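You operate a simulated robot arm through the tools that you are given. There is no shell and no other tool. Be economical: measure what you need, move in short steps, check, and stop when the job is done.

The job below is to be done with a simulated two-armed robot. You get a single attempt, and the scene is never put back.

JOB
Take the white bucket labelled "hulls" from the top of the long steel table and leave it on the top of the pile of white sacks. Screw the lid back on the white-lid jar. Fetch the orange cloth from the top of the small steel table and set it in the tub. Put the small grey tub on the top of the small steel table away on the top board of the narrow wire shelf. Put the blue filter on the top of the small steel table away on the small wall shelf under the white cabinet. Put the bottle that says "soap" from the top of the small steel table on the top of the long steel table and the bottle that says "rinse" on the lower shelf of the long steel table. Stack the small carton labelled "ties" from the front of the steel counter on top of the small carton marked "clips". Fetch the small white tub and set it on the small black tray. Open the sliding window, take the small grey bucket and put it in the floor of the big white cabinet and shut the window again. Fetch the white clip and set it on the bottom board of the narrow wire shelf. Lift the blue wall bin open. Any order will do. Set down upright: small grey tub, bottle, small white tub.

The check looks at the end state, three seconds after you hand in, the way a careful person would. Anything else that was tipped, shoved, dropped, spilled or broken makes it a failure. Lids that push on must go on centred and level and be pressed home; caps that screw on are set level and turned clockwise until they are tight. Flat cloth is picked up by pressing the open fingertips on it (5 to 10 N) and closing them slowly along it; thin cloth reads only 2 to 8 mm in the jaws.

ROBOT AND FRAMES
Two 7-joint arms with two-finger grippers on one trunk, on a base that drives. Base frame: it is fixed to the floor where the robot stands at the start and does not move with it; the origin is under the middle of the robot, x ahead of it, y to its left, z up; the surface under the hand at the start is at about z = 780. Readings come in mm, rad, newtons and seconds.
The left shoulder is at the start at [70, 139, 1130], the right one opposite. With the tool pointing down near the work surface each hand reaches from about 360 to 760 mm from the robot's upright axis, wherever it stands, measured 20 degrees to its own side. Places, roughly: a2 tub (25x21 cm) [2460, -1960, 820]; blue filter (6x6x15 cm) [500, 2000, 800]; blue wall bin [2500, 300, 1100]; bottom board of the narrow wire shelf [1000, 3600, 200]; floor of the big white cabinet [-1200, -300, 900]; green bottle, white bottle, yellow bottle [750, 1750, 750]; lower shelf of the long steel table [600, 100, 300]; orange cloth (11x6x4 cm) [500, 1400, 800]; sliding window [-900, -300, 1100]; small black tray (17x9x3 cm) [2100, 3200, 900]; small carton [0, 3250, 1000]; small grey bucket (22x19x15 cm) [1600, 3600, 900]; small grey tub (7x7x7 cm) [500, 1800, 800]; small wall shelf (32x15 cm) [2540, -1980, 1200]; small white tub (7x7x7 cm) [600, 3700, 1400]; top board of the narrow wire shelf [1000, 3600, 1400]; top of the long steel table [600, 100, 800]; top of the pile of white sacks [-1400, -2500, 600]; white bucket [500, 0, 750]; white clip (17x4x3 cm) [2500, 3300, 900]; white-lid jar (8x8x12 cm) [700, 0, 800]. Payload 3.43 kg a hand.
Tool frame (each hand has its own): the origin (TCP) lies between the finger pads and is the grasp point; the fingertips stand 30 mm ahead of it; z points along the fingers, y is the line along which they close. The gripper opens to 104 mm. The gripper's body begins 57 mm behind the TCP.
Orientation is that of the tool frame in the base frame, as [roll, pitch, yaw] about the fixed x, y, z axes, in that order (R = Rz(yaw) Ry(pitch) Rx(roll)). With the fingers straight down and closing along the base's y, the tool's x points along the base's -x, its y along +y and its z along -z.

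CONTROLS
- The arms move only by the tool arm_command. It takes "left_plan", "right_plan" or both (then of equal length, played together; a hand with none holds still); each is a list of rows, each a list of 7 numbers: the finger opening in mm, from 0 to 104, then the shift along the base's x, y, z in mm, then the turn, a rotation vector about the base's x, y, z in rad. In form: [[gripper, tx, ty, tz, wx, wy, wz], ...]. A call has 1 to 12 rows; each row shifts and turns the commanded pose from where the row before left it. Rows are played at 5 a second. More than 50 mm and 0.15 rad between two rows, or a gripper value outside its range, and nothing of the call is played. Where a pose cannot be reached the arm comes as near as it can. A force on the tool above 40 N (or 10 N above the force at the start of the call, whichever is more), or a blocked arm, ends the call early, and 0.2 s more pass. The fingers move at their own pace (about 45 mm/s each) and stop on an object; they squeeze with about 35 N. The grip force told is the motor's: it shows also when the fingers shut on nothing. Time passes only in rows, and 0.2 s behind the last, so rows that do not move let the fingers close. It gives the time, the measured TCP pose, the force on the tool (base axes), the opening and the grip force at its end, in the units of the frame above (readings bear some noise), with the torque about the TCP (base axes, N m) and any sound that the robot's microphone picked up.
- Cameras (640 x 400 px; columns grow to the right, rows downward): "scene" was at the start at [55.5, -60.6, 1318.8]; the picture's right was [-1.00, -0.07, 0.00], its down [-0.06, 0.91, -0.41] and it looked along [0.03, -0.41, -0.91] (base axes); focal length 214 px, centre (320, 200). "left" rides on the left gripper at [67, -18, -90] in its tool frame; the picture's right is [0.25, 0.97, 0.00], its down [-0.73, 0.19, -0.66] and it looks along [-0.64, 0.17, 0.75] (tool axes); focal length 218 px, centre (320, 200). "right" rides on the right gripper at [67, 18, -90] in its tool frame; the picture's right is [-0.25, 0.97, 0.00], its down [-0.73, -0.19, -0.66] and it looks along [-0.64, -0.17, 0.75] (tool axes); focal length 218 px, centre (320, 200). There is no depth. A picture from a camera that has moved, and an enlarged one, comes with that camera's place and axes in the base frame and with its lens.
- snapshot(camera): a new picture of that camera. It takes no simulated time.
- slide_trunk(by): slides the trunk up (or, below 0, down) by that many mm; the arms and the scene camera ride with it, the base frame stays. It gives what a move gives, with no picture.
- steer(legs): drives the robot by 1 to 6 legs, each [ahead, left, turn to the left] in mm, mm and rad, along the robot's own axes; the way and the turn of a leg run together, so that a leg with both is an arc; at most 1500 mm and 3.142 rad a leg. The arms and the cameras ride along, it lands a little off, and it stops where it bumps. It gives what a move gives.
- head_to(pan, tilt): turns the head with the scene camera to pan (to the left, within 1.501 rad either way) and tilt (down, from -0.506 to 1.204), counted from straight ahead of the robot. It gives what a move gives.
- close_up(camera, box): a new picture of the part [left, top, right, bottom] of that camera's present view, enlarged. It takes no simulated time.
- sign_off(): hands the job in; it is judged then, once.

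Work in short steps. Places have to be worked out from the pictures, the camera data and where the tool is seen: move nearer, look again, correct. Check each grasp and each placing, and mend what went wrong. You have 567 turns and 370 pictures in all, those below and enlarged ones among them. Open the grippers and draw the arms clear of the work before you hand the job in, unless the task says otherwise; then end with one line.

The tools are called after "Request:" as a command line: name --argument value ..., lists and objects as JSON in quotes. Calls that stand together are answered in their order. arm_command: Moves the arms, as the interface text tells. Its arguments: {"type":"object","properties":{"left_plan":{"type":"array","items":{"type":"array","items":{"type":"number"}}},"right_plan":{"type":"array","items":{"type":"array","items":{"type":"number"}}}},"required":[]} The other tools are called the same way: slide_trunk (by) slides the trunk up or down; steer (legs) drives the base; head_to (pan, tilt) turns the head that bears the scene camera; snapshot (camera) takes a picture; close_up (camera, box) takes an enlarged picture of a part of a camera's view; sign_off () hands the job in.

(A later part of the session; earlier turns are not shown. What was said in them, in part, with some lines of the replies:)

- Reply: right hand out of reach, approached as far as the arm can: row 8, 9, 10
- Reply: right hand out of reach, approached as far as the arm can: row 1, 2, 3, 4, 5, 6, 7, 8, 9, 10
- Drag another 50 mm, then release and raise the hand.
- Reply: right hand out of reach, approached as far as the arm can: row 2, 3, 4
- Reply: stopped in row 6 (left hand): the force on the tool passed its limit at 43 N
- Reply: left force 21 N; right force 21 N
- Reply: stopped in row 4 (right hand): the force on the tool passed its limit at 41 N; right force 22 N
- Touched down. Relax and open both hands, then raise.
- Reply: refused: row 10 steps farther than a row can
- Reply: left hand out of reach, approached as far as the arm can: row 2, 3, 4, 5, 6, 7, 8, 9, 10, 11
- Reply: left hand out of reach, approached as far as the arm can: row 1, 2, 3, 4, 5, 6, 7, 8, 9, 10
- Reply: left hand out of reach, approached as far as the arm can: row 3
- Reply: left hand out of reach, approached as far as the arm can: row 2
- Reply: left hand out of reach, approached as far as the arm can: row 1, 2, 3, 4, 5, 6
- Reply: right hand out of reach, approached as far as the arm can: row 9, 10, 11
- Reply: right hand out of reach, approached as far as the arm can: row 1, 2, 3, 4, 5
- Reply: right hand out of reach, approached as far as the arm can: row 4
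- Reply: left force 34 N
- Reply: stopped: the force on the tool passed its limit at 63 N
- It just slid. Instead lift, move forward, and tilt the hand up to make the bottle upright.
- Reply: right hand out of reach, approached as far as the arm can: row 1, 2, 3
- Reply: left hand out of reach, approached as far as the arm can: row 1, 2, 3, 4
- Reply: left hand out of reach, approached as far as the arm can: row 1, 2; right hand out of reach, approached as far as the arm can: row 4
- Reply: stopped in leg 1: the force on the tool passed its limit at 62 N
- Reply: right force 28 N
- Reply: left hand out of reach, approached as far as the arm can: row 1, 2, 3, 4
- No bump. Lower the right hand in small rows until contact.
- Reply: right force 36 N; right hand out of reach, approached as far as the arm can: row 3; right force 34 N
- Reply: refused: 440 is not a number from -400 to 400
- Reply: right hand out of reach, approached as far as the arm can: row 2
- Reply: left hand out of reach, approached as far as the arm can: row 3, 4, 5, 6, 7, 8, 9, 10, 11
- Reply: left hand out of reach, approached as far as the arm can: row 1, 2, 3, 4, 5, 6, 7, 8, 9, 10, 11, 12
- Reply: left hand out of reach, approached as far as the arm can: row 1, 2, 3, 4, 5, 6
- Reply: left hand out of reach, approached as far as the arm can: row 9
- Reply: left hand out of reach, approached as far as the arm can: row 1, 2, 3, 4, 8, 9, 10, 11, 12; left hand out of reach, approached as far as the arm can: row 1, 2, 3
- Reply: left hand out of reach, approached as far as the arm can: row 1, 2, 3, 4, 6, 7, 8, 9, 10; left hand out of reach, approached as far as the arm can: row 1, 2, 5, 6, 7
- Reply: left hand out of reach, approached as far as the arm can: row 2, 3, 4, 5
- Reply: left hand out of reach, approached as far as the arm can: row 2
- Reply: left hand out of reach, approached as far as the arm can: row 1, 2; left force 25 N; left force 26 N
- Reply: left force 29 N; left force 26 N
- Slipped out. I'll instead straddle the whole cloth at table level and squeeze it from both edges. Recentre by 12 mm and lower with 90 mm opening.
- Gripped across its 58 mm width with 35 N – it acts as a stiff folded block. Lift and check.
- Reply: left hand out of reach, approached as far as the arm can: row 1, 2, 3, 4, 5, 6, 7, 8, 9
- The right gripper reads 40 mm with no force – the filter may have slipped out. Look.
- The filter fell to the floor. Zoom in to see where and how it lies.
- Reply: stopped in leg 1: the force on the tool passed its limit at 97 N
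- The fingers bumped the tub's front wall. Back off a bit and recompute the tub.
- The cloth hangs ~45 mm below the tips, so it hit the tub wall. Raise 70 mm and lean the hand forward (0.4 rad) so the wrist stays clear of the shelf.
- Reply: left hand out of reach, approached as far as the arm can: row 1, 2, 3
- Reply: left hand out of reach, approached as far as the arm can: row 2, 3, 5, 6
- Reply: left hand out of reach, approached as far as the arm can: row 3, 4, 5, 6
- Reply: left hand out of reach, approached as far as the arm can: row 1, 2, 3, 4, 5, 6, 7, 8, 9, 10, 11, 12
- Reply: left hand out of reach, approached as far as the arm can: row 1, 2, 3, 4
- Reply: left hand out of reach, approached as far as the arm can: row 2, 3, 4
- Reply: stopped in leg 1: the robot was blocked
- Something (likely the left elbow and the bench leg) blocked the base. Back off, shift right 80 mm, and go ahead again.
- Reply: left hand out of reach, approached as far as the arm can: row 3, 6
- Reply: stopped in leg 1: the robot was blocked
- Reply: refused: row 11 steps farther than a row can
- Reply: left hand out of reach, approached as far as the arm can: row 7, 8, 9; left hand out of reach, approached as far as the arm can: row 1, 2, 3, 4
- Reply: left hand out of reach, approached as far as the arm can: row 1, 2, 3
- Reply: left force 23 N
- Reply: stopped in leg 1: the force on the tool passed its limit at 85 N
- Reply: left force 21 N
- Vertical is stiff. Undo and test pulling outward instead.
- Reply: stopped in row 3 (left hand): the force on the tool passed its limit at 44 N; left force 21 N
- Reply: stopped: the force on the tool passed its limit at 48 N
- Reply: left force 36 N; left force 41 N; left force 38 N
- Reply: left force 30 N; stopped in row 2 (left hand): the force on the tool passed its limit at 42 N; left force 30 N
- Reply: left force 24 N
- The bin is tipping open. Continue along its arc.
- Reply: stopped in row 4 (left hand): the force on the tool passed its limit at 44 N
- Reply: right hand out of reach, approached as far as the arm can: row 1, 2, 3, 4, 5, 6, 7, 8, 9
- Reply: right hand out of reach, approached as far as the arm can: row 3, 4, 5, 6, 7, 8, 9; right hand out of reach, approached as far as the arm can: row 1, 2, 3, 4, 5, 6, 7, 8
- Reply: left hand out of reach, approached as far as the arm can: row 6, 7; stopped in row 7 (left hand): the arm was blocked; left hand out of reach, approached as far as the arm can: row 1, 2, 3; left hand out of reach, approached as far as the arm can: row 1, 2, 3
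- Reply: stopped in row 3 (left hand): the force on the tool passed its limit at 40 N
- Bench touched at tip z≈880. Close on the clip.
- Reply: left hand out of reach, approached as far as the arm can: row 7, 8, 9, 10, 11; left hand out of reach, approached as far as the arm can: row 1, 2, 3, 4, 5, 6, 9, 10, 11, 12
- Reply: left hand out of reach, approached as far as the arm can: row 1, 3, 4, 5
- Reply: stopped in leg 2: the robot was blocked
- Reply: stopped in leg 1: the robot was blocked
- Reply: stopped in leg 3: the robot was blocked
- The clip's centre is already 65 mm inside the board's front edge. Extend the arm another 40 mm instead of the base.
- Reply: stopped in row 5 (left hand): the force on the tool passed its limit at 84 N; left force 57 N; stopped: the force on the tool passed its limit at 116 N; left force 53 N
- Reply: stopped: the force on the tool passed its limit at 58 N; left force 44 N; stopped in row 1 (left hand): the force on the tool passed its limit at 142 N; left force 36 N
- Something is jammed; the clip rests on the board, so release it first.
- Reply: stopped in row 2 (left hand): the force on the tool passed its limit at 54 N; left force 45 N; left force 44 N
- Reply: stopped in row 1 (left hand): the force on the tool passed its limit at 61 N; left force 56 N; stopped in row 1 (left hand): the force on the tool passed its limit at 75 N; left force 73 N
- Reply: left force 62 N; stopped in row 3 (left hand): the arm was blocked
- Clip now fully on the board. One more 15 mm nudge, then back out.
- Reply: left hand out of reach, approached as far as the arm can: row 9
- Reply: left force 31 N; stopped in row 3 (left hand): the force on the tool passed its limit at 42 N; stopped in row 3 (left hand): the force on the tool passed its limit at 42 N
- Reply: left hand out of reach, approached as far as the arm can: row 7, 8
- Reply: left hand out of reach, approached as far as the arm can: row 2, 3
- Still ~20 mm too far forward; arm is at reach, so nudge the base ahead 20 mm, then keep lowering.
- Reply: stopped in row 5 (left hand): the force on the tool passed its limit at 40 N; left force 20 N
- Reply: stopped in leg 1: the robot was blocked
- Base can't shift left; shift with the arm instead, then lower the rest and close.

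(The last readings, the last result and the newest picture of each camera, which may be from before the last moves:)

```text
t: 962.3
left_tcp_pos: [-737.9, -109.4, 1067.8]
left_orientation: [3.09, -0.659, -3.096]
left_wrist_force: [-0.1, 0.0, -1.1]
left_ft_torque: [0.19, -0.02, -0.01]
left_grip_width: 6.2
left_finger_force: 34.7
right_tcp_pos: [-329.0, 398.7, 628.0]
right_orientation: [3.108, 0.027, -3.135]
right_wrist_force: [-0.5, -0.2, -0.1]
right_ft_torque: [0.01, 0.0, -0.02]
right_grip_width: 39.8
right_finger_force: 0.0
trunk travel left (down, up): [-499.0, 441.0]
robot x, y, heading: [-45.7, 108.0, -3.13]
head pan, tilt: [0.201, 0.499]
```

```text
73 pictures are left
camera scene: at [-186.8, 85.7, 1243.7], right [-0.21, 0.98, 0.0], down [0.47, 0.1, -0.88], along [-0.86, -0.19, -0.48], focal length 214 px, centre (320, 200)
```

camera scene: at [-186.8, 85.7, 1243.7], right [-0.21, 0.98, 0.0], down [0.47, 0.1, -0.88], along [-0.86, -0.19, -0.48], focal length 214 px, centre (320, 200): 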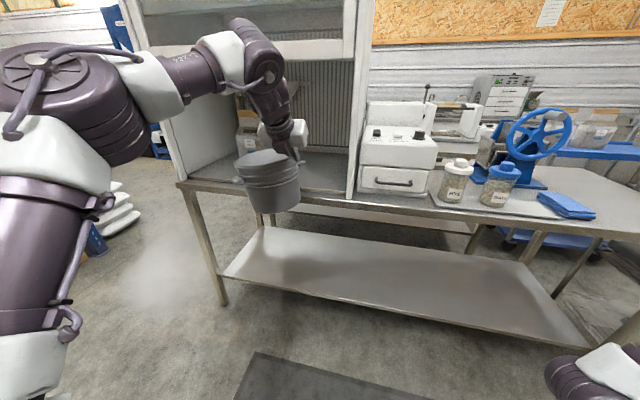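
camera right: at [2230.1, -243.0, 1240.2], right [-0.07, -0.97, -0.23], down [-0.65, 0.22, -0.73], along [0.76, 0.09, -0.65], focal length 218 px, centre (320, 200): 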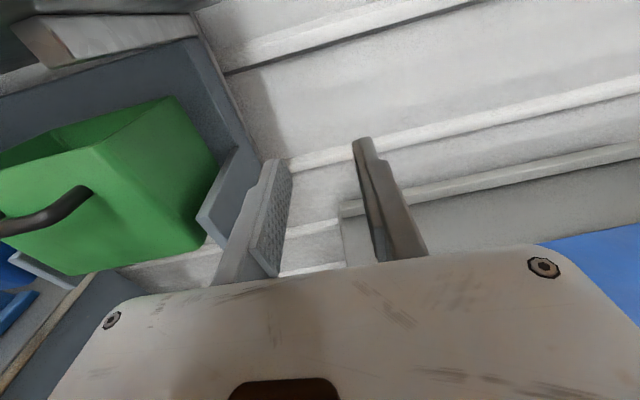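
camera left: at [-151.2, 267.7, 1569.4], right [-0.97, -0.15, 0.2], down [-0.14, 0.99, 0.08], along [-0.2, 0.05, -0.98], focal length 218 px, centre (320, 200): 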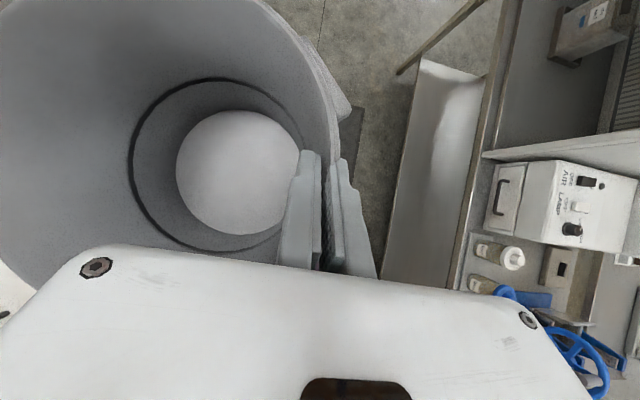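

Clearance above the floor is ~30 mm; lower 16 mm more to gain headroom under the sash, then advance in steps.

Request:
slide_trunk --by -16

Request:
steer --legs '[[160, 0, -0.012]]'

Request:
snapshot --camera "scene"

```text
t: 963.0
left_tcp_pos: [-740.0, -108.2, 1052.6]
left_orientation: [3.088, -0.658, -3.096]
left_wrist_force: [0.7, -0.7, -1.0]
left_ft_torque: [0.14, 0.04, -0.02]
left_grip_width: 5.8
left_finger_force: 35.2
right_tcp_pos: [-328.9, 400.4, 612.0]
right_orientation: [3.108, 0.028, -3.135]
right_wrist_force: [0.2, -0.5, -0.1]
right_ft_torque: [0.01, 0.0, 0.01]
right_grip_width: 39.9
right_finger_force: 0.1
trunk travel left (down, up): [-483.0, 457.0]
robot x, y, heading: [-52.6, 107.8, -3.127]
head pan, tilt: [0.201, 0.499]
```

```text
t: 964.4
left_tcp_pos: [-903.2, -97.3, 1051.3]
left_orientation: [3.089, -0.657, -3.113]
left_wrist_force: [-0.4, 1.1, -2.4]
left_ft_torque: [0.14, -0.05, 0.01]
left_grip_width: 6.0
left_finger_force: 35.7
right_tcp_pos: [-484.4, 402.5, 611.2]
right_orientation: [3.108, 0.027, 3.13]
right_wrist_force: [1.4, 0.0, 0.8]
right_ft_torque: [0.06, -0.02, 0.05]
right_grip_width: 40.4
right_finger_force: 0.0
trunk travel left (down, up): [-483.0, 457.0]
robot x, y, heading: [-204.3, 105.7, 3.138]
head pan, tilt: [0.201, 0.499]
```

```text
72 pictures are left
camera scene: at [-348.7, 87.4, 1227.6], right [-0.2, 0.98, 0.0], down [0.47, 0.09, -0.88], along [-0.86, -0.17, -0.48], focal length 214 px, centre (320, 200)
```

scene: 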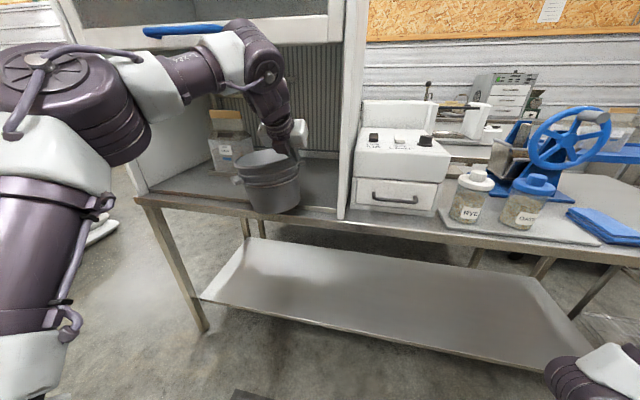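

Wrist-to-sash headroom is only ~14 mm, so I'll set the bucket down slightly forward, release, then push it deeper from low. Advance 82 mm and lower.

Request:
steer --legs '[[82, 0, 0]]'

Request:
arm_command --left_plan '[[0, 0, 0, -3, 0, 0, 0], [0, 0, 0, -3, 0, 0, 0], [0, 0, 0, -3, 0, 0, 0], [0, 0, 0, -3, 0, 0, 0], [0, 0, 0, 0, 0, 0, 0]]'

Request:
snapshot --camera "scene"

```text
t: 965.5
left_tcp_pos: [-986.7, -96.9, 1050.5]
left_orientation: [3.092, -0.657, -3.112]
left_wrist_force: [-0.3, 0.5, -1.9]
left_ft_torque: [0.14, -0.04, -0.02]
left_grip_width: 6.1
left_finger_force: 35.2
right_tcp_pos: [-567.7, 403.3, 611.8]
right_orientation: [3.109, 0.029, 3.132]
right_wrist_force: [-0.5, -0.9, 0.5]
right_ft_torque: [-0.01, -0.02, 0.04]
right_grip_width: 39.9
right_finger_force: 0.1
trunk travel left (down, up): [-483.0, 457.0]
robot x, y, heading: [-294.5, 106.6, 3.14]
head pan, tilt: [0.201, 0.499]
```

```text
t: 966.7
left_tcp_pos: [-986.7, -95.5, 1042.3]
left_orientation: [3.089, -0.662, -3.115]
left_wrist_force: [0.1, 2.9, 6.4]
left_ft_torque: [-0.55, -0.02, 0.03]
left_grip_width: 5.9
left_finger_force: 35.0
right_tcp_pos: [-566.6, 404.6, 613.5]
right_orientation: [3.111, 0.03, 3.133]
right_wrist_force: [0.5, -0.1, 0.0]
right_ft_torque: [0.0, 0.02, -0.02]
right_grip_width: 39.9
right_finger_force: 0.0
trunk travel left (down, up): [-483.0, 457.0]
robot x, y, heading: [-292.3, 106.1, 3.139]
head pan, tilt: [0.201, 0.499]
```

```text
71 pictures are left
camera scene: at [-430.2, 88.8, 1227.9], right [-0.2, 0.98, 0.0], down [0.47, 0.09, -0.88], along [-0.86, -0.17, -0.48], focal length 214 px, centre (320, 200)
```

scene: 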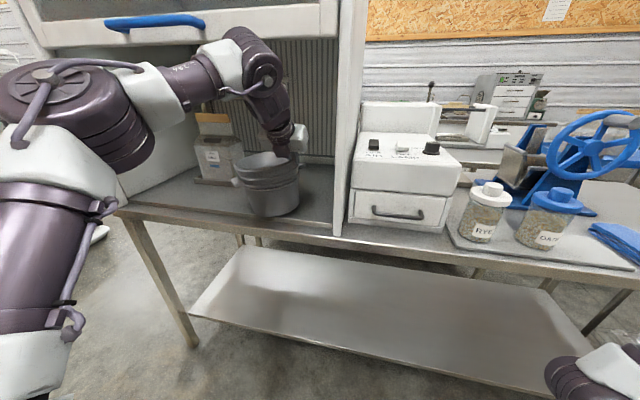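

Bucket is on the floor. Open and withdraw along the finger direction.

Request:
arm_command --left_plan '[[20, 0, 0, 0, 0, 0, 0], [40, 0, 0, 0, 0, 0, 0], [50, 0, 0, 0, 0, 0, 0], [50, 7, 0, 9, 0, 0, 0], [50, 7, 0, 9, 0, 0, 0], [50, 7, 0, 9, 0, 0, 0], [50, 7, 0, 9, 0, 0, 0], [50, 10, 0, 5, 0, 0, 0]]'

Request:
snapshot --camera "left"

```text
t: 968.5
left_tcp_pos: [-948.7, -96.8, 1083.2]
left_orientation: [3.091, -0.659, -3.113]
left_wrist_force: [0.0, 0.2, 0.4]
left_ft_torque: [0.01, -0.03, -0.02]
left_grip_width: 50.2
left_finger_force: 0.1
right_tcp_pos: [-568.7, 402.7, 612.3]
right_orientation: [3.108, 0.027, 3.131]
right_wrist_force: [-0.4, 0.4, -0.2]
right_ft_torque: [-0.01, -0.03, 0.01]
right_grip_width: 39.9
right_finger_force: 0.1
trunk travel left (down, up): [-483.0, 457.0]
robot x, y, heading: [-289.6, 108.5, 3.137]
head pan, tilt: [0.201, 0.499]
```

```text
70 pictures are left
camera left: at [-946.9, -118.5, 1194.2], right [-0.2, 0.96, 0.19], down [0.98, 0.19, 0.08], along [0.04, 0.21, -0.98], focal length 218 px, centre (320, 200)
```

left: 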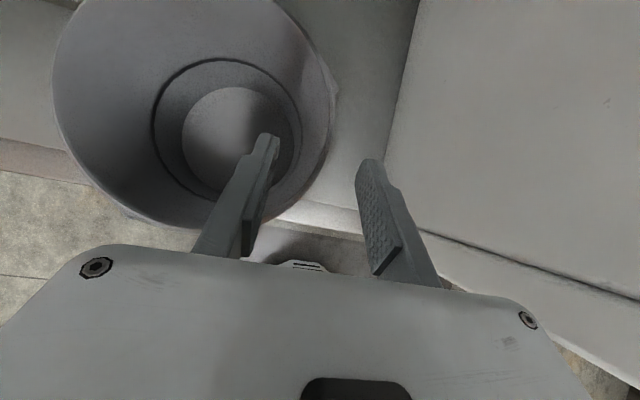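

Bucket centre is at x≈−993 and its near edge would foul the sash line (x≈−908). Back out, shift, lower, and push it ~55 mm deeper with closed fingers.

Request:
steer --legs '[[-150, 0, 0], [0, 84, 0]]'

Request:
slide_trunk --by -118

Request:
arm_command --left_plan '[[0, 0, 0, 0, 0, 0, 0], [0, 0, 0, 0, 0, 0, 0], [0, 0, 0, 0, 0, 0, 0]]'

Request:
steer --legs '[[80, 0, 0]]'

Request:
snapshot --camera "left"

```text
t: 970.5
left_tcp_pos: [-798.9, -183.9, 1083.1]
left_orientation: [3.091, -0.66, -3.11]
left_wrist_force: [-0.2, -0.2, 0.4]
left_ft_torque: [0.02, -0.01, -0.01]
left_grip_width: 50.0
left_finger_force: 0.1
right_tcp_pos: [-418.5, 315.8, 611.5]
right_orientation: [3.108, 0.027, 3.134]
right_wrist_force: [0.8, 0.3, 0.5]
right_ft_torque: [0.0, -0.04, 0.02]
right_grip_width: 40.2
right_finger_force: 0.1
trunk travel left (down, up): [-483.0, 457.0]
robot x, y, heading: [-143.3, 20.3, 3.141]
head pan, tilt: [0.201, 0.499]
```

```text
t: 972.0
left_tcp_pos: [-798.8, -183.1, 964.9]
left_orientation: [3.091, -0.66, -3.112]
left_wrist_force: [0.2, -0.4, 0.4]
left_ft_torque: [0.0, 0.01, 0.01]
left_grip_width: 49.8
left_finger_force: 0.2
right_tcp_pos: [-418.9, 317.1, 494.5]
right_orientation: [3.11, 0.028, 3.135]
right_wrist_force: [-0.7, 0.1, 0.5]
right_ft_torque: [-0.01, -0.03, 0.04]
right_grip_width: 40.1
right_finger_force: 0.1
trunk travel left (down, up): [-365.0, 575.0]
robot x, y, heading: [-141.3, 17.0, 3.139]
head pan, tilt: [0.201, 0.499]
```

```text
t: 972.8
left_tcp_pos: [-799.5, -183.3, 964.8]
left_orientation: [3.093, -0.66, -3.112]
left_wrist_force: [0.3, 0.7, -0.7]
left_ft_torque: [0.0, -0.03, -0.01]
left_grip_width: 0.0
left_finger_force: 19.4
right_tcp_pos: [-417.7, 317.1, 494.3]
right_orientation: [3.108, 0.028, 3.133]
right_wrist_force: [0.1, -0.7, 0.1]
right_ft_torque: [0.01, 0.01, 0.06]
right_grip_width: 39.7
right_finger_force: 0.1
trunk travel left (down, up): [-365.0, 575.0]
robot x, y, heading: [-144.7, 18.6, 3.138]
head pan, tilt: [0.201, 0.499]
```

```text
t: 973.9
left_tcp_pos: [-878.9, -182.5, 963.9]
left_orientation: [3.091, -0.657, -3.11]
left_wrist_force: [-0.5, -0.2, 0.1]
left_ft_torque: [-0.01, 0.0, -0.01]
left_grip_width: 0.4
left_finger_force: 35.1
right_tcp_pos: [-500.8, 316.7, 494.5]
right_orientation: [3.109, 0.03, 3.135]
right_wrist_force: [-0.3, -0.3, -0.8]
right_ft_torque: [0.01, 0.01, 0.01]
right_grip_width: 39.9
right_finger_force: 0.1
trunk travel left (down, up): [-365.0, 575.0]
robot x, y, heading: [-224.3, 19.9, 3.138]
head pan, tilt: [0.201, 0.499]
```

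```text
69 pictures are left
camera left: at [-878.5, -206.1, 1075.0], right [-0.2, 0.96, 0.19], down [0.98, 0.19, 0.08], along [0.04, 0.21, -0.98], focal length 218 px, centre (320, 200)
```

left: 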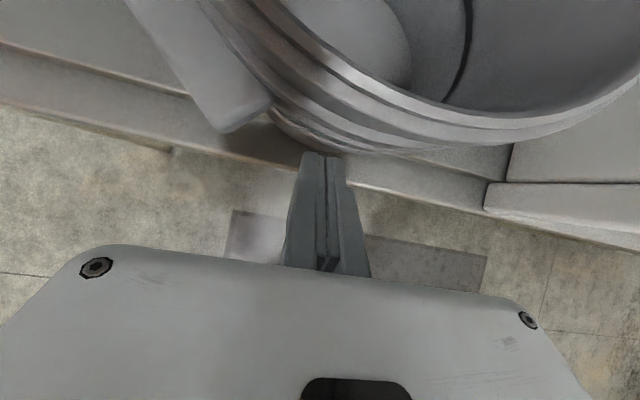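

Contact point is off-centre; shift 35 mm right, then push.

Request:
steer --legs '[[-15, -38, 0], [50, 0, 0]]'

Request:
steer --legs '[[40, 0, 0]]'

Request:
snapshot --camera "left"

```text
t: 975.3
left_tcp_pos: [-915.1, -147.3, 963.9]
left_orientation: [3.09, -0.657, -3.11]
left_wrist_force: [0.9, -0.1, -0.5]
left_ft_torque: [0.0, 0.01, 0.01]
left_grip_width: 0.3
left_finger_force: 34.4
right_tcp_pos: [-533.2, 352.8, 494.0]
right_orientation: [3.109, 0.029, 3.134]
right_wrist_force: [-0.5, -0.4, 0.2]
right_ft_torque: [-0.03, -0.02, -0.03]
right_grip_width: 39.8
right_finger_force: 0.0
trunk travel left (down, up): [-365.0, 575.0]
robot x, y, heading: [-256.7, 58.7, -3.142]
head pan, tilt: [0.201, 0.499]
```

```text
t: 976.1
left_tcp_pos: [-954.4, -146.8, 963.6]
left_orientation: [3.091, -0.655, -3.111]
left_wrist_force: [0.1, 0.5, -0.4]
left_ft_torque: [-0.01, 0.0, -0.02]
left_grip_width: 0.0
left_finger_force: 34.7
right_tcp_pos: [-572.0, 354.4, 494.1]
right_orientation: [3.107, 0.03, 3.133]
right_wrist_force: [-0.2, -0.6, -1.0]
right_ft_torque: [0.02, -0.04, -0.01]
right_grip_width: 40.0
right_finger_force: 0.0
trunk travel left (down, up): [-365.0, 575.0]
robot x, y, heading: [-295.2, 58.6, 3.142]
head pan, tilt: [0.201, 0.499]
```

```text
68 pictures are left
camera left: at [-952.4, -169.0, 1074.2], right [-0.2, 0.96, 0.19], down [0.98, 0.19, 0.08], along [0.04, 0.21, -0.98], focal length 218 px, centre (320, 200)
```

left: 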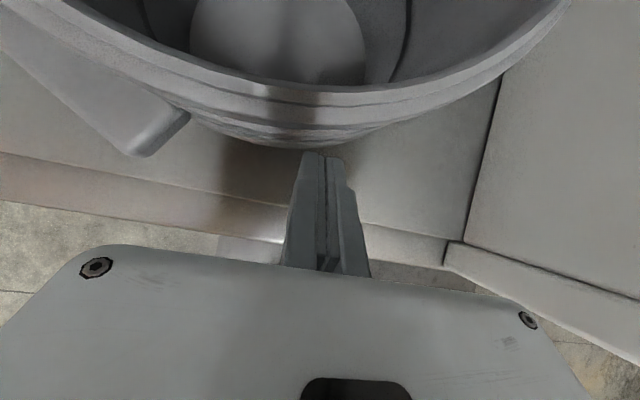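

Bucket's near edge is now ≈−964. Push 20 mm more for margin, then back out and raise.

Request:
steer --legs '[[20, 0, 0]]'

Request:
steer --legs '[[-320, 0, 0]]'

Request:
head_to --pan 0.35 --tilt 0.35

Request:
snapshot --camera "scene"

```text
t: 976.9
left_tcp_pos: [-973.1, -147.1, 964.2]
left_orientation: [3.091, -0.659, -3.108]
left_wrist_force: [-0.8, 0.6, -0.8]
left_ft_torque: [0.0, -0.02, 0.04]
left_grip_width: 0.0
left_finger_force: 34.5
right_tcp_pos: [-591.3, 353.5, 494.0]
right_orientation: [3.107, 0.03, 3.134]
right_wrist_force: [-0.5, -0.2, -0.5]
right_ft_torque: [0.0, -0.04, 0.0]
right_grip_width: 40.1
right_finger_force: 0.1
trunk travel left (down, up): [-365.0, 575.0]
robot x, y, heading: [-315.7, 58.1, 3.143]
head pan, tilt: [0.201, 0.499]
```

```text
t: 979.1
left_tcp_pos: [-646.4, -146.5, 965.6]
left_orientation: [3.09, -0.659, -3.111]
left_wrist_force: [0.5, -0.7, 1.2]
left_ft_torque: [0.02, -0.03, 0.0]
left_grip_width: 0.0
left_finger_force: 34.6
right_tcp_pos: [-265.9, 352.5, 494.4]
right_orientation: [3.107, 0.028, 3.132]
right_wrist_force: [0.5, 0.5, 1.0]
right_ft_torque: [-0.04, 0.06, 0.03]
right_grip_width: 40.1
right_finger_force: 0.1
trunk travel left (down, up): [-365.0, 575.0]
robot x, y, heading: [10.2, 53.0, 3.144]
head pan, tilt: [0.201, 0.499]
```

```text
t: 979.8
left_tcp_pos: [-645.9, -146.8, 965.3]
left_orientation: [3.092, -0.659, -3.112]
left_wrist_force: [-0.7, -0.3, 0.2]
left_ft_torque: [-0.01, 0.0, 0.02]
left_grip_width: 0.1
left_finger_force: 34.8
right_tcp_pos: [-264.2, 354.0, 495.9]
right_orientation: [3.108, 0.027, 3.132]
right_wrist_force: [0.0, 0.7, -0.2]
right_ft_torque: [-0.02, -0.01, 0.02]
right_grip_width: 40.0
right_finger_force: 0.1
trunk travel left (down, up): [-365.0, 575.0]
robot x, y, heading: [8.1, 59.2, 3.142]
head pan, tilt: [0.351, 0.351]
```

```text
67 pictures are left
camera scene: at [-126.9, 24.4, 1123.3], right [-0.34, 0.94, 0.0], down [0.32, 0.12, -0.94], along [-0.88, -0.32, -0.34], focal length 214 px, centre (320, 200)
```

scene: 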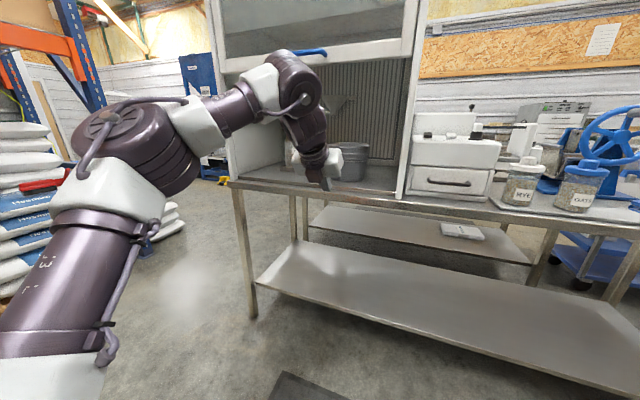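

Bucket is inside. Now close the window: pitch the left hand to horizontal to push the handle bar down.

Request:
arm_command --left_plan '[[0, 0, 0, -15, 0, 0.13, 0], [0, 0, 0, -15, 0, 0.13, 0], [0, 0, 0, -15, 0, 0.13, 0], [0, 0, 0, -15, 0, 0.13, 0], [0, 0, 0, -15, 0, 0.13, 0], [0, 0, 0, -15, 0, 0.13, 0], [0, 0, 0, -10, 0, 0.13, 0]]'

Request:
slide_trunk --by 400

Request:
slide_trunk --by 120

Request:
steer --legs '[[0, 175, 0]]'

Request:
head_to --pan 0.0 --tilt 0.35

Request:
snapshot --camera "scene"

```text
t: 981.4
left_tcp_pos: [-646.9, -143.8, 866.0]
left_orientation: [2.507, -1.532, -2.545]
left_wrist_force: [1.1, 0.5, 0.3]
left_ft_torque: [-0.03, 0.01, 0.02]
left_grip_width: 0.0
left_finger_force: 35.3
left hand out of reach, approached as far as the arm can: row 7
right_tcp_pos: [-265.8, 353.4, 495.6]
right_orientation: [3.109, 0.028, 3.133]
right_wrist_force: [0.1, -0.4, 0.4]
right_ft_torque: [-0.02, 0.0, -0.02]
right_grip_width: 40.0
right_finger_force: 0.1
trunk travel left (down, up): [-365.0, 575.0]
robot x, y, heading: [6.9, 57.7, 3.138]
head pan, tilt: [0.351, 0.351]
```

```text
t: 985.2
left_tcp_pos: [-646.2, -143.1, 1266.3]
left_orientation: [2.477, -1.533, -2.514]
left_wrist_force: [-0.8, -0.3, -0.3]
left_ft_torque: [-0.01, -0.01, 0.01]
left_grip_width: 0.3
left_finger_force: 34.4
right_tcp_pos: [-264.4, 354.7, 893.4]
right_orientation: [3.109, 0.027, 3.134]
right_wrist_force: [-0.2, -0.8, 0.4]
right_ft_torque: [0.01, -0.01, 0.0]
right_grip_width: 39.9
right_finger_force: 0.1
trunk travel left (down, up): [-765.0, 175.0]
robot x, y, heading: [8.3, 56.1, 3.142]
head pan, tilt: [0.351, 0.351]
```

```text
t: 986.7
left_tcp_pos: [-646.3, -143.2, 1385.9]
left_orientation: [2.482, -1.531, -2.521]
left_wrist_force: [0.2, -0.6, -0.2]
left_ft_torque: [-0.03, 0.03, -0.01]
left_grip_width: 0.0
left_finger_force: 35.2
right_tcp_pos: [-265.7, 353.5, 1014.9]
right_orientation: [3.109, 0.028, 3.135]
right_wrist_force: [0.8, -0.2, 0.4]
right_ft_torque: [-0.03, -0.01, -0.07]
right_grip_width: 40.0
right_finger_force: 0.1
trunk travel left (down, up): [-885.0, 55.0]
robot x, y, heading: [8.6, 57.8, 3.136]
head pan, tilt: [0.351, 0.351]
```

```text
t: 988.2
left_tcp_pos: [-646.4, -313.9, 1386.8]
left_orientation: [2.543, -1.535, -2.584]
left_wrist_force: [0.0, 0.3, -0.6]
left_ft_torque: [-0.03, 0.02, -0.02]
left_grip_width: 0.1
left_finger_force: 34.5
right_tcp_pos: [-265.7, 181.0, 1012.7]
right_orientation: [3.113, 0.028, 3.131]
right_wrist_force: [0.1, 0.3, -0.7]
right_ft_torque: [0.02, -0.01, 0.0]
right_grip_width: 39.8
right_finger_force: 0.1
trunk travel left (down, up): [-885.0, 55.0]
robot x, y, heading: [9.0, -117.2, 3.142]
head pan, tilt: [0.351, 0.351]
```

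```text
t: 989.0
left_tcp_pos: [-648.3, -319.1, 1386.3]
left_orientation: [2.456, -1.531, -2.497]
left_wrist_force: [0.0, -0.3, -0.5]
left_ft_torque: [-0.02, 0.01, 0.01]
left_grip_width: 0.0
left_finger_force: 34.6
right_tcp_pos: [-265.2, 176.5, 1014.1]
right_orientation: [3.108, 0.028, 3.132]
right_wrist_force: [1.0, -0.7, -0.8]
right_ft_torque: [0.0, 0.03, 0.02]
right_grip_width: 40.1
right_finger_force: 0.1
trunk travel left (down, up): [-885.0, 55.0]
robot x, y, heading: [7.1, -116.8, 3.136]
head pan, tilt: [0.0, 0.351]
```

```text
66 pictures are left
camera scene: at [-133.0, -121.3, 1643.4], right [0.0, 1.0, 0.0], down [0.34, 0.0, -0.94], along [-0.94, 0.0, -0.34], focal length 214 px, centre (320, 200)
```

scene: 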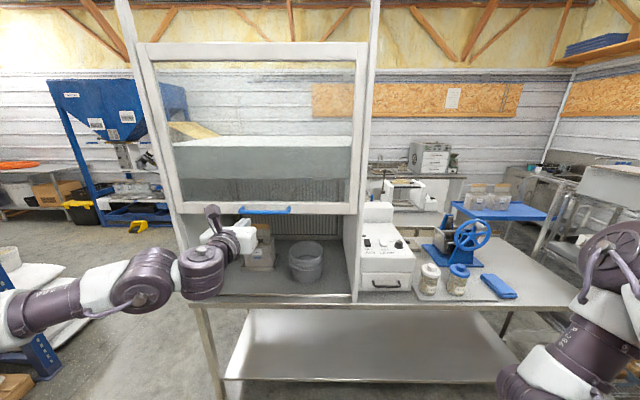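

Hand is level above the handle. Advance 200 mm over the bar, check, then push down with the trunk.

Request:
steer --legs '[[200, 5, 0]]'

Request:
snapshot --camera "left"

Request:
slide_trunk --by -60

Request:
snapshot --camera "scene"

```text
t: 990.6
left_tcp_pos: [-845.6, -319.2, 1389.5]
left_orientation: [2.415, -1.533, -2.459]
left_wrist_force: [0.5, -0.1, 0.7]
left_ft_torque: [0.0, -0.05, 0.01]
left_grip_width: 0.0
left_finger_force: 34.3
right_tcp_pos: [-463.4, 174.6, 1015.8]
right_orientation: [3.109, 0.026, 3.127]
right_wrist_force: [-0.5, -0.5, 0.7]
right_ft_torque: [0.01, 0.04, -0.03]
right_grip_width: 40.4
right_finger_force: 0.0
trunk travel left (down, up): [-885.0, 55.0]
robot x, y, heading: [-194.6, -122.0, 3.135]
head pan, tilt: [0.0, 0.351]
```

```text
65 pictures are left
camera left: at [-759.3, -343.3, 1457.0], right [0.04, 0.96, 0.28], down [0.69, 0.18, -0.71], along [-0.73, 0.21, -0.65], focal length 218 px, centre (320, 200)
```

left: 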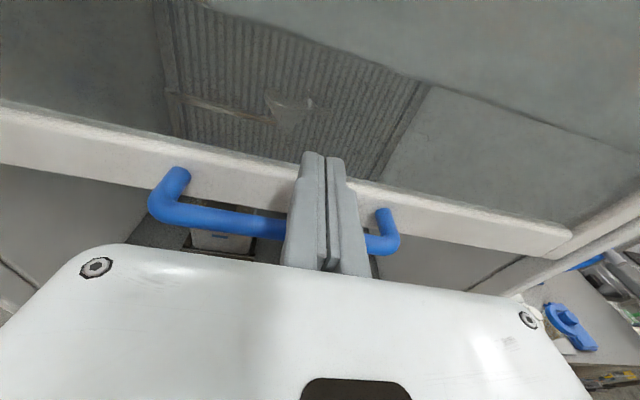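

```text
t: 991.6
left_tcp_pos: [-850.9, -320.4, 1324.6]
left_orientation: [2.488, -1.532, -2.531]
left_wrist_force: [-0.1, 0.2, -0.4]
left_ft_torque: [0.01, -0.03, 0.03]
left_grip_width: 0.1
left_finger_force: 35.1
right_tcp_pos: [-466.1, 175.0, 953.7]
right_orientation: [3.108, 0.028, 3.128]
right_wrist_force: [-0.1, -0.2, -0.3]
right_ft_torque: [-0.01, 0.0, 0.0]
right_grip_width: 39.7
right_finger_force: 0.1
trunk travel left (down, up): [-825.0, 115.0]
robot x, y, heading: [-192.1, -123.9, 3.136]
head pan, tilt: [0.0, 0.351]
```

```text
64 pictures are left
camera scene: at [-335.6, -123.5, 1583.3], right [0.01, 1.0, 0.0], down [0.34, 0.0, -0.94], along [-0.94, 0.01, -0.34], focal length 214 px, centre (320, 200)
```

scene: 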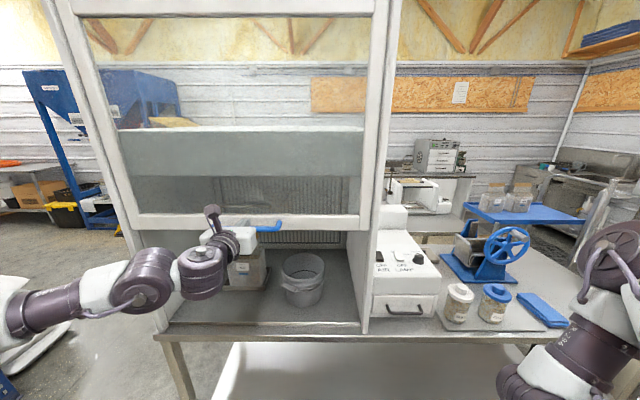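

Request:
snapshot --camera "left"

```text
63 pictures are left
camera left: at [-763.9, -343.6, 1394.7], right [0.04, 0.96, 0.28], down [0.69, 0.18, -0.7], along [-0.72, 0.21, -0.65], focal length 218 px, centre (320, 200)
```

left: 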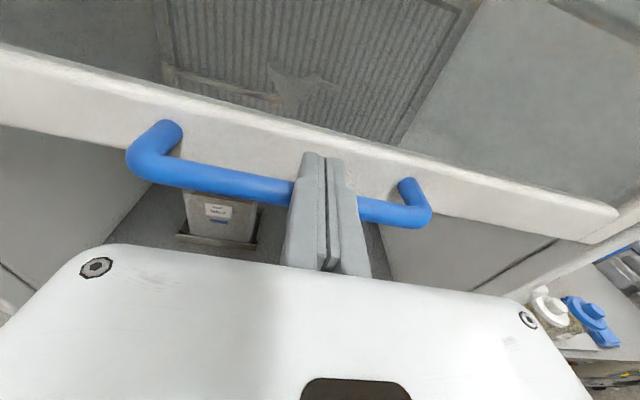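

The fingers are still above the bar. Continue lowering.

Request:
slide_trunk --by -60

Request:
slide_trunk --by -60

Request:
snapshot --camera "scene"

```text
t: 992.6
left_tcp_pos: [-850.7, -319.8, 1264.7]
left_orientation: [2.494, -1.532, -2.539]
left_wrist_force: [0.2, 0.6, -0.4]
left_ft_torque: [0.03, -0.02, 0.0]
left_grip_width: 0.0
left_finger_force: 35.2
right_tcp_pos: [-466.6, 174.9, 894.6]
right_orientation: [3.107, 0.027, 3.128]
right_wrist_force: [-0.3, 0.9, 0.4]
right_ft_torque: [-0.01, 0.0, -0.02]
right_grip_width: 40.1
right_finger_force: 0.1
trunk travel left (down, up): [-765.0, 175.0]
robot x, y, heading: [-191.3, -121.8, 3.131]
head pan, tilt: [0.0, 0.351]
```

```text
t: 993.6
left_tcp_pos: [-850.2, -319.6, 1206.1]
left_orientation: [2.494, -1.532, -2.542]
left_wrist_force: [0.4, -0.4, -0.7]
left_ft_torque: [0.0, -0.03, 0.01]
left_grip_width: 0.2
left_finger_force: 34.6
right_tcp_pos: [-467.6, 175.1, 834.0]
right_orientation: [3.109, 0.028, 3.127]
right_wrist_force: [0.3, 0.2, -0.1]
right_ft_torque: [-0.03, 0.01, 0.01]
right_grip_width: 39.9
right_finger_force: 0.1
trunk travel left (down, up): [-705.0, 235.0]
robot x, y, heading: [-189.7, -121.6, 3.136]
head pan, tilt: [0.0, 0.351]
```

```text
62 pictures are left
camera scene: at [-335.5, -123.5, 1463.3], right [0.01, 1.0, 0.0], down [0.34, 0.0, -0.94], along [-0.94, 0.01, -0.34], focal length 214 px, centre (320, 200)
```

scene: 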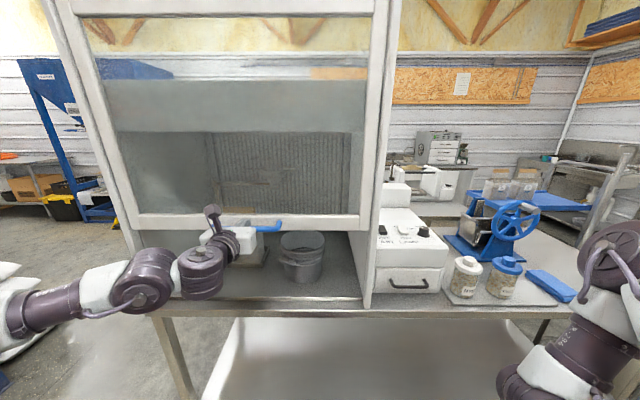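

The sash follows the hand smoothly. Continue down.

Request:
slide_trunk --by -230

Request:
slide_trunk --by -50

Request:
snapshot --camera "scene"

Request:
snapshot --camera "left"

```text
t: 996.1
left_tcp_pos: [-851.0, -319.5, 975.5]
left_orientation: [2.494, -1.531, -2.54]
left_wrist_force: [1.4, 0.1, 1.0]
left_ft_torque: [0.01, -0.01, -0.02]
left_grip_width: 0.2
left_finger_force: 34.4
right_tcp_pos: [-465.5, 174.0, 603.8]
right_orientation: [3.108, 0.028, 3.127]
right_wrist_force: [-0.7, -0.5, 0.6]
right_ft_torque: [-0.03, 0.0, 0.01]
right_grip_width: 40.1
right_finger_force: 0.1
trunk travel left (down, up): [-475.0, 465.0]
robot x, y, heading: [-193.5, -121.6, 3.137]
head pan, tilt: [0.0, 0.351]
```

```text
t: 997.0
left_tcp_pos: [-850.0, -320.9, 925.9]
left_orientation: [2.492, -1.533, -2.538]
left_wrist_force: [0.6, -0.4, -0.4]
left_ft_torque: [-0.02, 0.01, -0.01]
left_grip_width: 0.0
left_finger_force: 35.2
right_tcp_pos: [-466.9, 174.5, 554.2]
right_orientation: [3.109, 0.028, 3.129]
right_wrist_force: [0.0, -0.6, -0.3]
right_ft_torque: [0.01, 0.04, 0.02]
right_grip_width: 40.2
right_finger_force: 0.1
trunk travel left (down, up): [-425.0, 515.0]
robot x, y, heading: [-196.1, -124.2, 3.135]
head pan, tilt: [0.0, 0.351]
```

```text
61 pictures are left
camera scene: at [-335.3, -123.5, 1183.3], right [0.01, 1.0, 0.0], down [0.34, 0.0, -0.94], along [-0.94, 0.01, -0.34], focal length 214 px, centre (320, 200)
```

scene: 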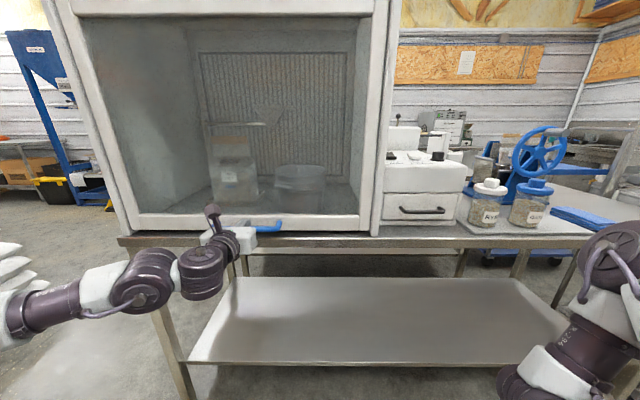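

```text
60 pictures are left
camera left: at [-763.7, -343.5, 994.6], right [0.04, 0.96, 0.28], down [0.69, 0.18, -0.7], along [-0.72, 0.21, -0.65], focal length 218 px, centre (320, 200)
```

left: 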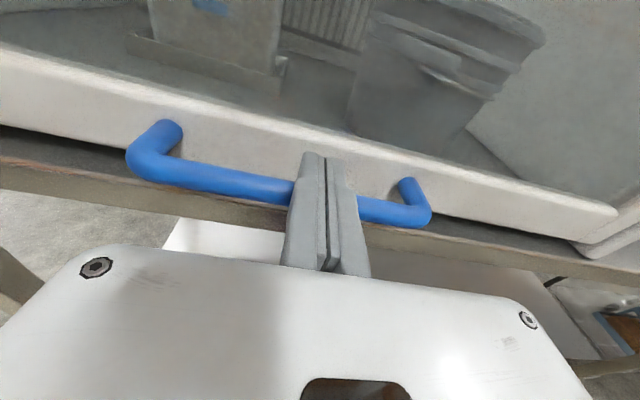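

Almost closed (a thin gap remains). Push the last bit until resistance.

Request:
slide_trunk --by -14

Request:
slide_trunk --by -8

Request:
slide_trunk --by -8

Request:
snapshot --camera "left"

```text
t: 997.6
left_tcp_pos: [-848.8, -320.2, 913.4]
left_orientation: [2.427, -1.531, -2.473]
left_wrist_force: [-2.1, -0.3, 4.8]
left_ft_torque: [-0.02, 0.1, 0.04]
left_grip_width: 0.0
left_finger_force: 34.9
right_tcp_pos: [-466.5, 175.0, 540.4]
right_orientation: [3.109, 0.028, 3.127]
right_wrist_force: [0.1, -0.1, 0.2]
right_ft_torque: [-0.02, 0.02, 0.03]
right_grip_width: 39.8
right_finger_force: 0.0
trunk travel left (down, up): [-411.0, 529.0]
robot x, y, heading: [-193.0, -127.3, 3.132]
head pan, tilt: [0.0, 0.351]
```

```text
t: 998.4
left_tcp_pos: [-850.0, -319.9, 913.8]
left_orientation: [1.978, -1.534, -2.02]
left_wrist_force: [-0.2, 0.8, 7.3]
left_ft_torque: [-0.02, 0.03, -0.11]
left_grip_width: 0.0
left_finger_force: 34.9
right_tcp_pos: [-467.2, 174.7, 532.5]
right_orientation: [3.109, 0.026, 3.127]
right_wrist_force: [-0.4, -0.3, -0.4]
right_ft_torque: [-0.02, 0.01, 0.01]
right_grip_width: 40.1
right_finger_force: 0.0
trunk travel left (down, up): [-404.0, 536.0]
robot x, y, heading: [-193.4, -125.9, 3.129]
head pan, tilt: [0.0, 0.351]
stopped: the force on the tool passed its limit at 40 N (the readings are from after the stop); the commanded pose is now the measured one
```

```text
t: 999.0
left_tcp_pos: [-850.5, -321.0, 913.0]
left_orientation: [1.589, -1.529, -1.629]
left_wrist_force: [0.5, 0.7, 7.4]
left_ft_torque: [-0.03, 0.11, -0.13]
left_grip_width: 0.0
left_finger_force: 34.6
right_tcp_pos: [-466.4, 174.7, 524.3]
right_orientation: [3.108, 0.029, 3.127]
right_wrist_force: [0.4, 0.5, 0.2]
right_ft_torque: [0.04, -0.01, 0.02]
right_grip_width: 40.0
right_finger_force: 0.0
trunk travel left (down, up): [-396.0, 544.0]
robot x, y, heading: [-193.7, -124.4, 3.136]
head pan, tilt: [0.0, 0.351]
stopped: the force on the tool passed its limit at 41 N (the readings are from after the stop); the commanded pose is now the measured one
```

```text
59 pictures are left
camera left: at [-762.5, -345.7, 978.9], right [0.04, 0.95, 0.29], down [0.67, 0.19, -0.72], along [-0.74, 0.22, -0.63], focal length 218 px, centre (320, 200)
```

left: 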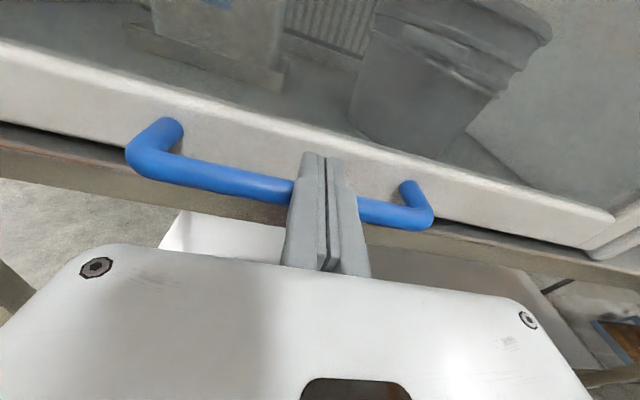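

The window is fully down. Lift off, back away and view.

Request:
slide_trunk --by 40

Request:
steer --legs '[[-190, 0, 0]]'

Request:
snapshot --camera "scene"

```text
t: 999.9
left_tcp_pos: [-852.2, -321.9, 949.5]
left_orientation: [1.717, -1.531, -1.756]
left_wrist_force: [0.3, 0.2, -0.4]
left_ft_torque: [0.02, 0.05, 0.05]
left_grip_width: 0.0
left_finger_force: 34.1
right_tcp_pos: [-466.8, 174.5, 565.7]
right_orientation: [3.109, 0.029, 3.128]
right_wrist_force: [0.5, -0.5, 0.0]
right_ft_torque: [0.01, 0.02, 0.0]
right_grip_width: 40.1
right_finger_force: 0.0
trunk travel left (down, up): [-436.0, 504.0]
robot x, y, heading: [-194.7, -123.1, 3.132]
head pan, tilt: [0.0, 0.351]
```

```text
t: 1001.4
left_tcp_pos: [-666.5, -319.5, 950.9]
left_orientation: [1.682, -1.53, -1.726]
left_wrist_force: [-0.3, -0.8, 0.2]
left_ft_torque: [-0.03, 0.0, -0.02]
left_grip_width: 0.0
left_finger_force: 34.7
right_tcp_pos: [-279.6, 173.9, 565.6]
right_orientation: [3.108, 0.028, 3.123]
right_wrist_force: [-0.4, -0.2, -0.1]
right_ft_torque: [-0.02, 0.0, -0.02]
right_grip_width: 39.8
right_finger_force: 0.0
trunk travel left (down, up): [-436.0, 504.0]
robot x, y, heading: [-9.0, -126.7, 3.138]
head pan, tilt: [0.0, 0.351]
```

```text
58 pictures are left
camera scene: at [-149.5, -124.5, 1194.4], right [0.01, 1.0, 0.0], down [0.34, 0.0, -0.94], along [-0.94, 0.01, -0.34], focal length 214 px, centre (320, 200)
```

scene: 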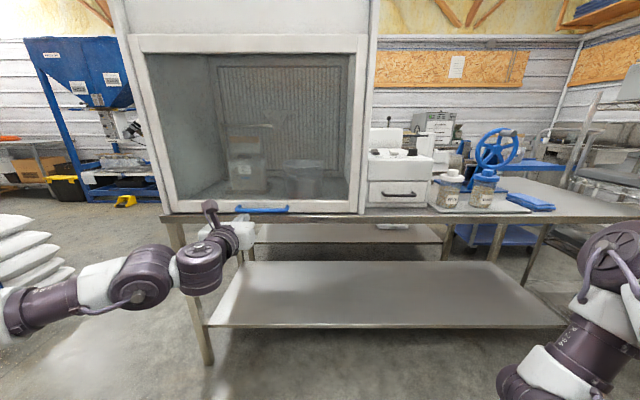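

Window shut. Finally I verify the long table (jar lid, bottles): raise, turn around and look.

Request:
slide_trunk --by 400

Request:
steer --legs '[[-20, 0, 0], [0, 0, 3.14]]'

Request:
head_to --pan -0.1 --tilt 0.75

Request:
snapshot --camera "scene"

Request:
close_up --camera "scene" --box '[250, 100, 410, 220]'

```text
t: 1005.2
left_tcp_pos: [-668.0, -321.1, 1350.2]
left_orientation: [1.704, -1.53, -1.751]
left_wrist_force: [-0.5, -0.5, 0.4]
left_ft_torque: [0.0, 0.01, 0.01]
left_grip_width: 0.2
left_finger_force: 35.0
right_tcp_pos: [-280.0, 174.2, 965.7]
right_orientation: [3.109, 0.029, 3.123]
right_wrist_force: [-0.1, 0.5, 0.2]
right_ft_torque: [0.02, -0.02, -0.01]
right_grip_width: 40.1
right_finger_force: 0.1
trunk travel left (down, up): [-836.0, 104.0]
robot x, y, heading: [-8.7, -123.9, 3.131]
head pan, tilt: [0.0, 0.351]
```

```text
t: 1013.3
left_tcp_pos: [676.0, 56.3, 1351.0]
left_orientation: [1.705, -1.53, 1.372]
left_wrist_force: [-0.3, -0.9, -0.2]
left_ft_torque: [0.0, 0.01, -0.03]
left_grip_width: 0.0
left_finger_force: 34.5
right_tcp_pos: [278.3, -430.4, 965.4]
right_orientation: [3.109, 0.027, -0.039]
right_wrist_force: [-0.3, 0.6, 1.2]
right_ft_torque: [-0.02, 0.01, -0.04]
right_grip_width: 40.0
right_finger_force: 0.0
trunk travel left (down, up): [-836.0, 104.0]
robot x, y, heading: [13.1, -124.4, -0.031]
head pan, tilt: [0.0, 0.351]
```

```text
t: 1014.2
left_tcp_pos: [675.0, 57.0, 1350.7]
left_orientation: [1.7, -1.531, 1.375]
left_wrist_force: [-0.3, -0.4, 0.4]
left_ft_torque: [0.01, -0.01, 0.0]
left_grip_width: 0.0
left_finger_force: 34.4
right_tcp_pos: [278.7, -430.7, 965.1]
right_orientation: [3.109, 0.028, -0.038]
right_wrist_force: [0.0, 0.7, 0.2]
right_ft_torque: [0.01, 0.0, 0.01]
right_grip_width: 40.0
right_finger_force: 0.0
trunk travel left (down, up): [-836.0, 104.0]
robot x, y, heading: [9.9, -130.3, -0.035]
head pan, tilt: [-0.099, 0.75]
```

```text
57 pictures are left
camera scene: at [145.8, -138.9, 1558.7], right [-0.13, -0.99, 0.0], down [-0.68, 0.09, -0.73], along [0.73, -0.1, -0.68], focal length 214 px, centre (320, 200)
```

scene: 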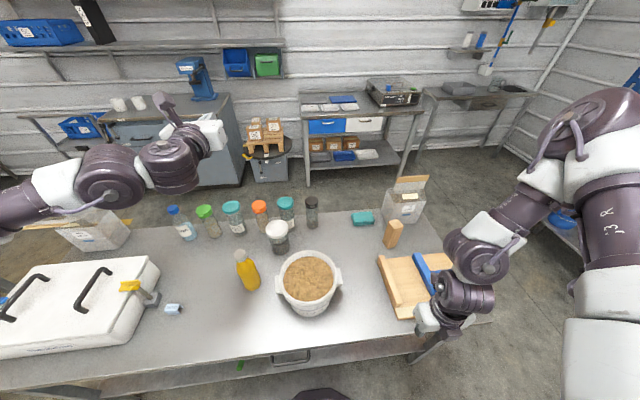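

```text
3.33 times, centred on (330, 160) of scene
camera zoom: at [145.8, -138.9, 1558.7], right [-0.13, -0.99, 0.0], down [-0.68, 0.09, -0.73], along [0.73, -0.1, -0.68], focal length 715 px, centre (287, 333)
```

zoom: 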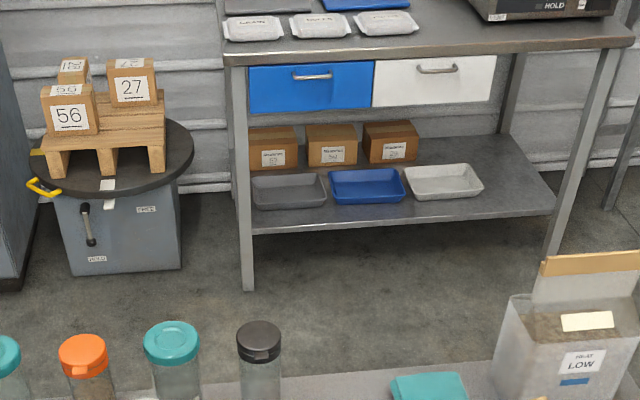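

Request:
close_up --camera "scene" --box '[235, 200, 325, 270]'

```text
5.71 times, centred on (280, 235) of scene
camera zoom: at [145.8, -138.9, 1558.7], right [-0.13, -0.99, 0.0], down [-0.68, 0.09, -0.73], along [0.73, -0.1, -0.68], focal length 1226 px, centre (549, 0)
```

zoom: 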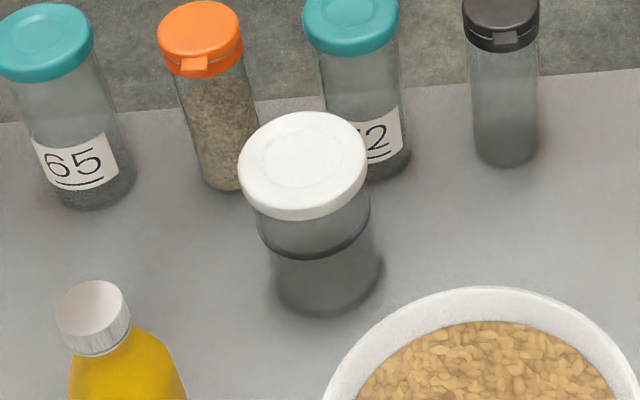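

All placements look right and the lid sits level. Open both grippers and draw clear of the table.

Request:
steer --legs '[[-300, 0, 0]]'

Request:
arm_command --left_plan '[[100, 0, 0, 0, 0, 0, 0], [100, 0, 0, 0, 0, 0, 0], [100, 0, 0, 0, 0, 0, 0], [100, 0, 0, 0, 0, 0, 0], [100, 0, 0, 0, 0, 0, 0]]' --right_plan '[[100, 0, 0, 0, 0, 0, 0], [100, 0, 0, 0, 0, 0, 0], [100, 0, 0, 0, 0, 0, 0], [100, 0, 0, 0, 0, 0, 0], [100, 0, 0, 0, 0, 0, 0]]'

Request:
head_to --pan 0.9 --tilt 0.35

Request:
snapshot --camera "scene"

Request:
head_to --pan -1.5 --tilt 0.35

Request:
snapshot --camera "scene"

```text
t: 1016.2
left_tcp_pos: [376.1, 67.8, 1349.3]
left_orientation: [1.749, -1.53, 1.332]
left_wrist_force: [0.2, -0.8, 0.1]
left_ft_torque: [0.01, -0.01, 0.01]
left_grip_width: 0.0
left_finger_force: 34.7
right_tcp_pos: [-19.2, -419.2, 964.7]
right_orientation: [3.109, 0.029, -0.035]
right_wrist_force: [-0.5, 0.8, -1.0]
right_ft_torque: [0.01, 0.0, 0.0]
right_grip_width: 39.9
right_finger_force: 0.1
trunk travel left (down, up): [-836.0, 104.0]
robot x, y, heading: [-286.1, -116.6, -0.03]
head pan, tilt: [-0.099, 0.75]
```

```text
t: 1017.4
left_tcp_pos: [374.8, 67.2, 1351.4]
left_orientation: [1.716, -1.53, 1.366]
left_wrist_force: [-0.2, 0.3, 0.1]
left_ft_torque: [0.01, 0.0, 0.03]
left_grip_width: 100.2
left_finger_force: 0.1
right_tcp_pos: [-20.1, -421.1, 965.1]
right_orientation: [3.109, 0.028, -0.035]
right_wrist_force: [0.2, 0.0, 0.2]
right_ft_torque: [-0.01, 0.01, 0.01]
right_grip_width: 99.9
right_finger_force: 0.0
trunk travel left (down, up): [-836.0, 104.0]
robot x, y, heading: [-286.4, -117.2, -0.026]
head pan, tilt: [-0.099, 0.75]
```

```text
t: 1018.7
left_tcp_pos: [373.8, 69.7, 1350.6]
left_orientation: [1.709, -1.531, 1.373]
left_wrist_force: [0.6, 0.4, -0.2]
left_ft_torque: [0.01, 0.04, 0.02]
left_grip_width: 100.0
left_finger_force: 0.1
right_tcp_pos: [-20.7, -420.9, 965.9]
right_orientation: [3.108, 0.027, -0.037]
right_wrist_force: [0.4, -0.5, -0.1]
right_ft_torque: [0.0, 0.0, 0.02]
right_grip_width: 100.2
right_finger_force: 0.1
trunk travel left (down, up): [-836.0, 104.0]
robot x, y, heading: [-285.3, -116.4, -0.029]
head pan, tilt: [0.901, 0.351]
```

```text
54 pictures are left
camera scene: at [-176.9, -47.5, 1594.3], right [0.77, -0.64, 0.0], down [-0.22, -0.26, -0.94], along [0.6, 0.72, -0.34], focal length 214 px, centre (320, 200)
```

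scene: 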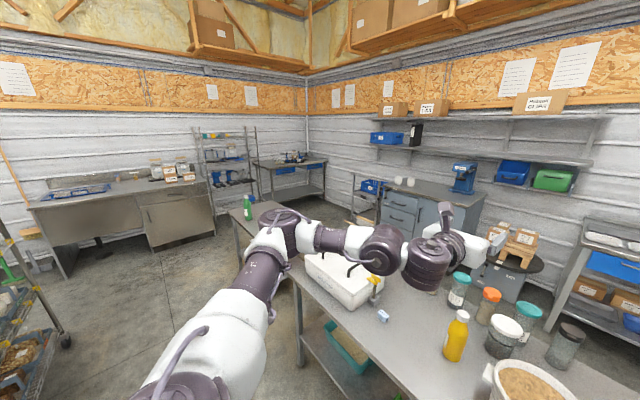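

```text
t: 1020.9
left_tcp_pos: [373.9, 69.0, 1351.9]
left_orientation: [1.709, -1.531, 1.372]
left_wrist_force: [-0.9, 0.6, 0.3]
left_ft_torque: [-0.01, 0.0, 0.03]
left_grip_width: 100.2
left_finger_force: 0.1
right_tcp_pos: [-19.8, -419.6, 965.4]
right_orientation: [3.108, 0.027, -0.035]
right_wrist_force: [0.3, 0.5, 0.8]
right_ft_torque: [0.0, 0.02, -0.01]
right_grip_width: 100.1
right_finger_force: 0.1
trunk travel left (down, up): [-836.0, 104.0]
robot x, y, heading: [-288.4, -119.1, -0.026]
head pan, tilt: [-1.499, 0.351]
```

```text
53 pictures are left
camera scene: at [-232.7, -211.8, 1594.3], right [-1.0, -0.04, 0.0], down [-0.02, 0.34, -0.94], along [0.04, -0.94, -0.34], focal length 214 px, centre (320, 200)
```

scene: 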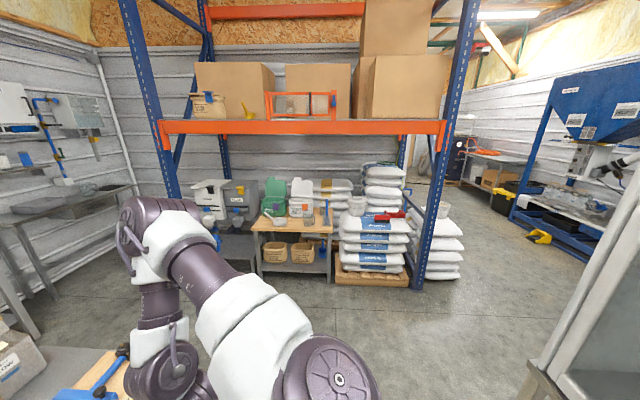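

Every item is in its place, the window is shut, the bin is open, and the grippers are open and clear. I hand in.

Request:
sign_off

```text
The job is handed in.
```

Every task on the list is carried out and handed in; the end state was checked only by eye, and the verdict has not come back. Three doubts remain: the blue filter dropped to the floor once and was recovered, the jar lid's tightness was judged from wrist torque (the jar slipped on the table before it could be tested harder), and arms or base bumped fixtures several times without any visible shift.
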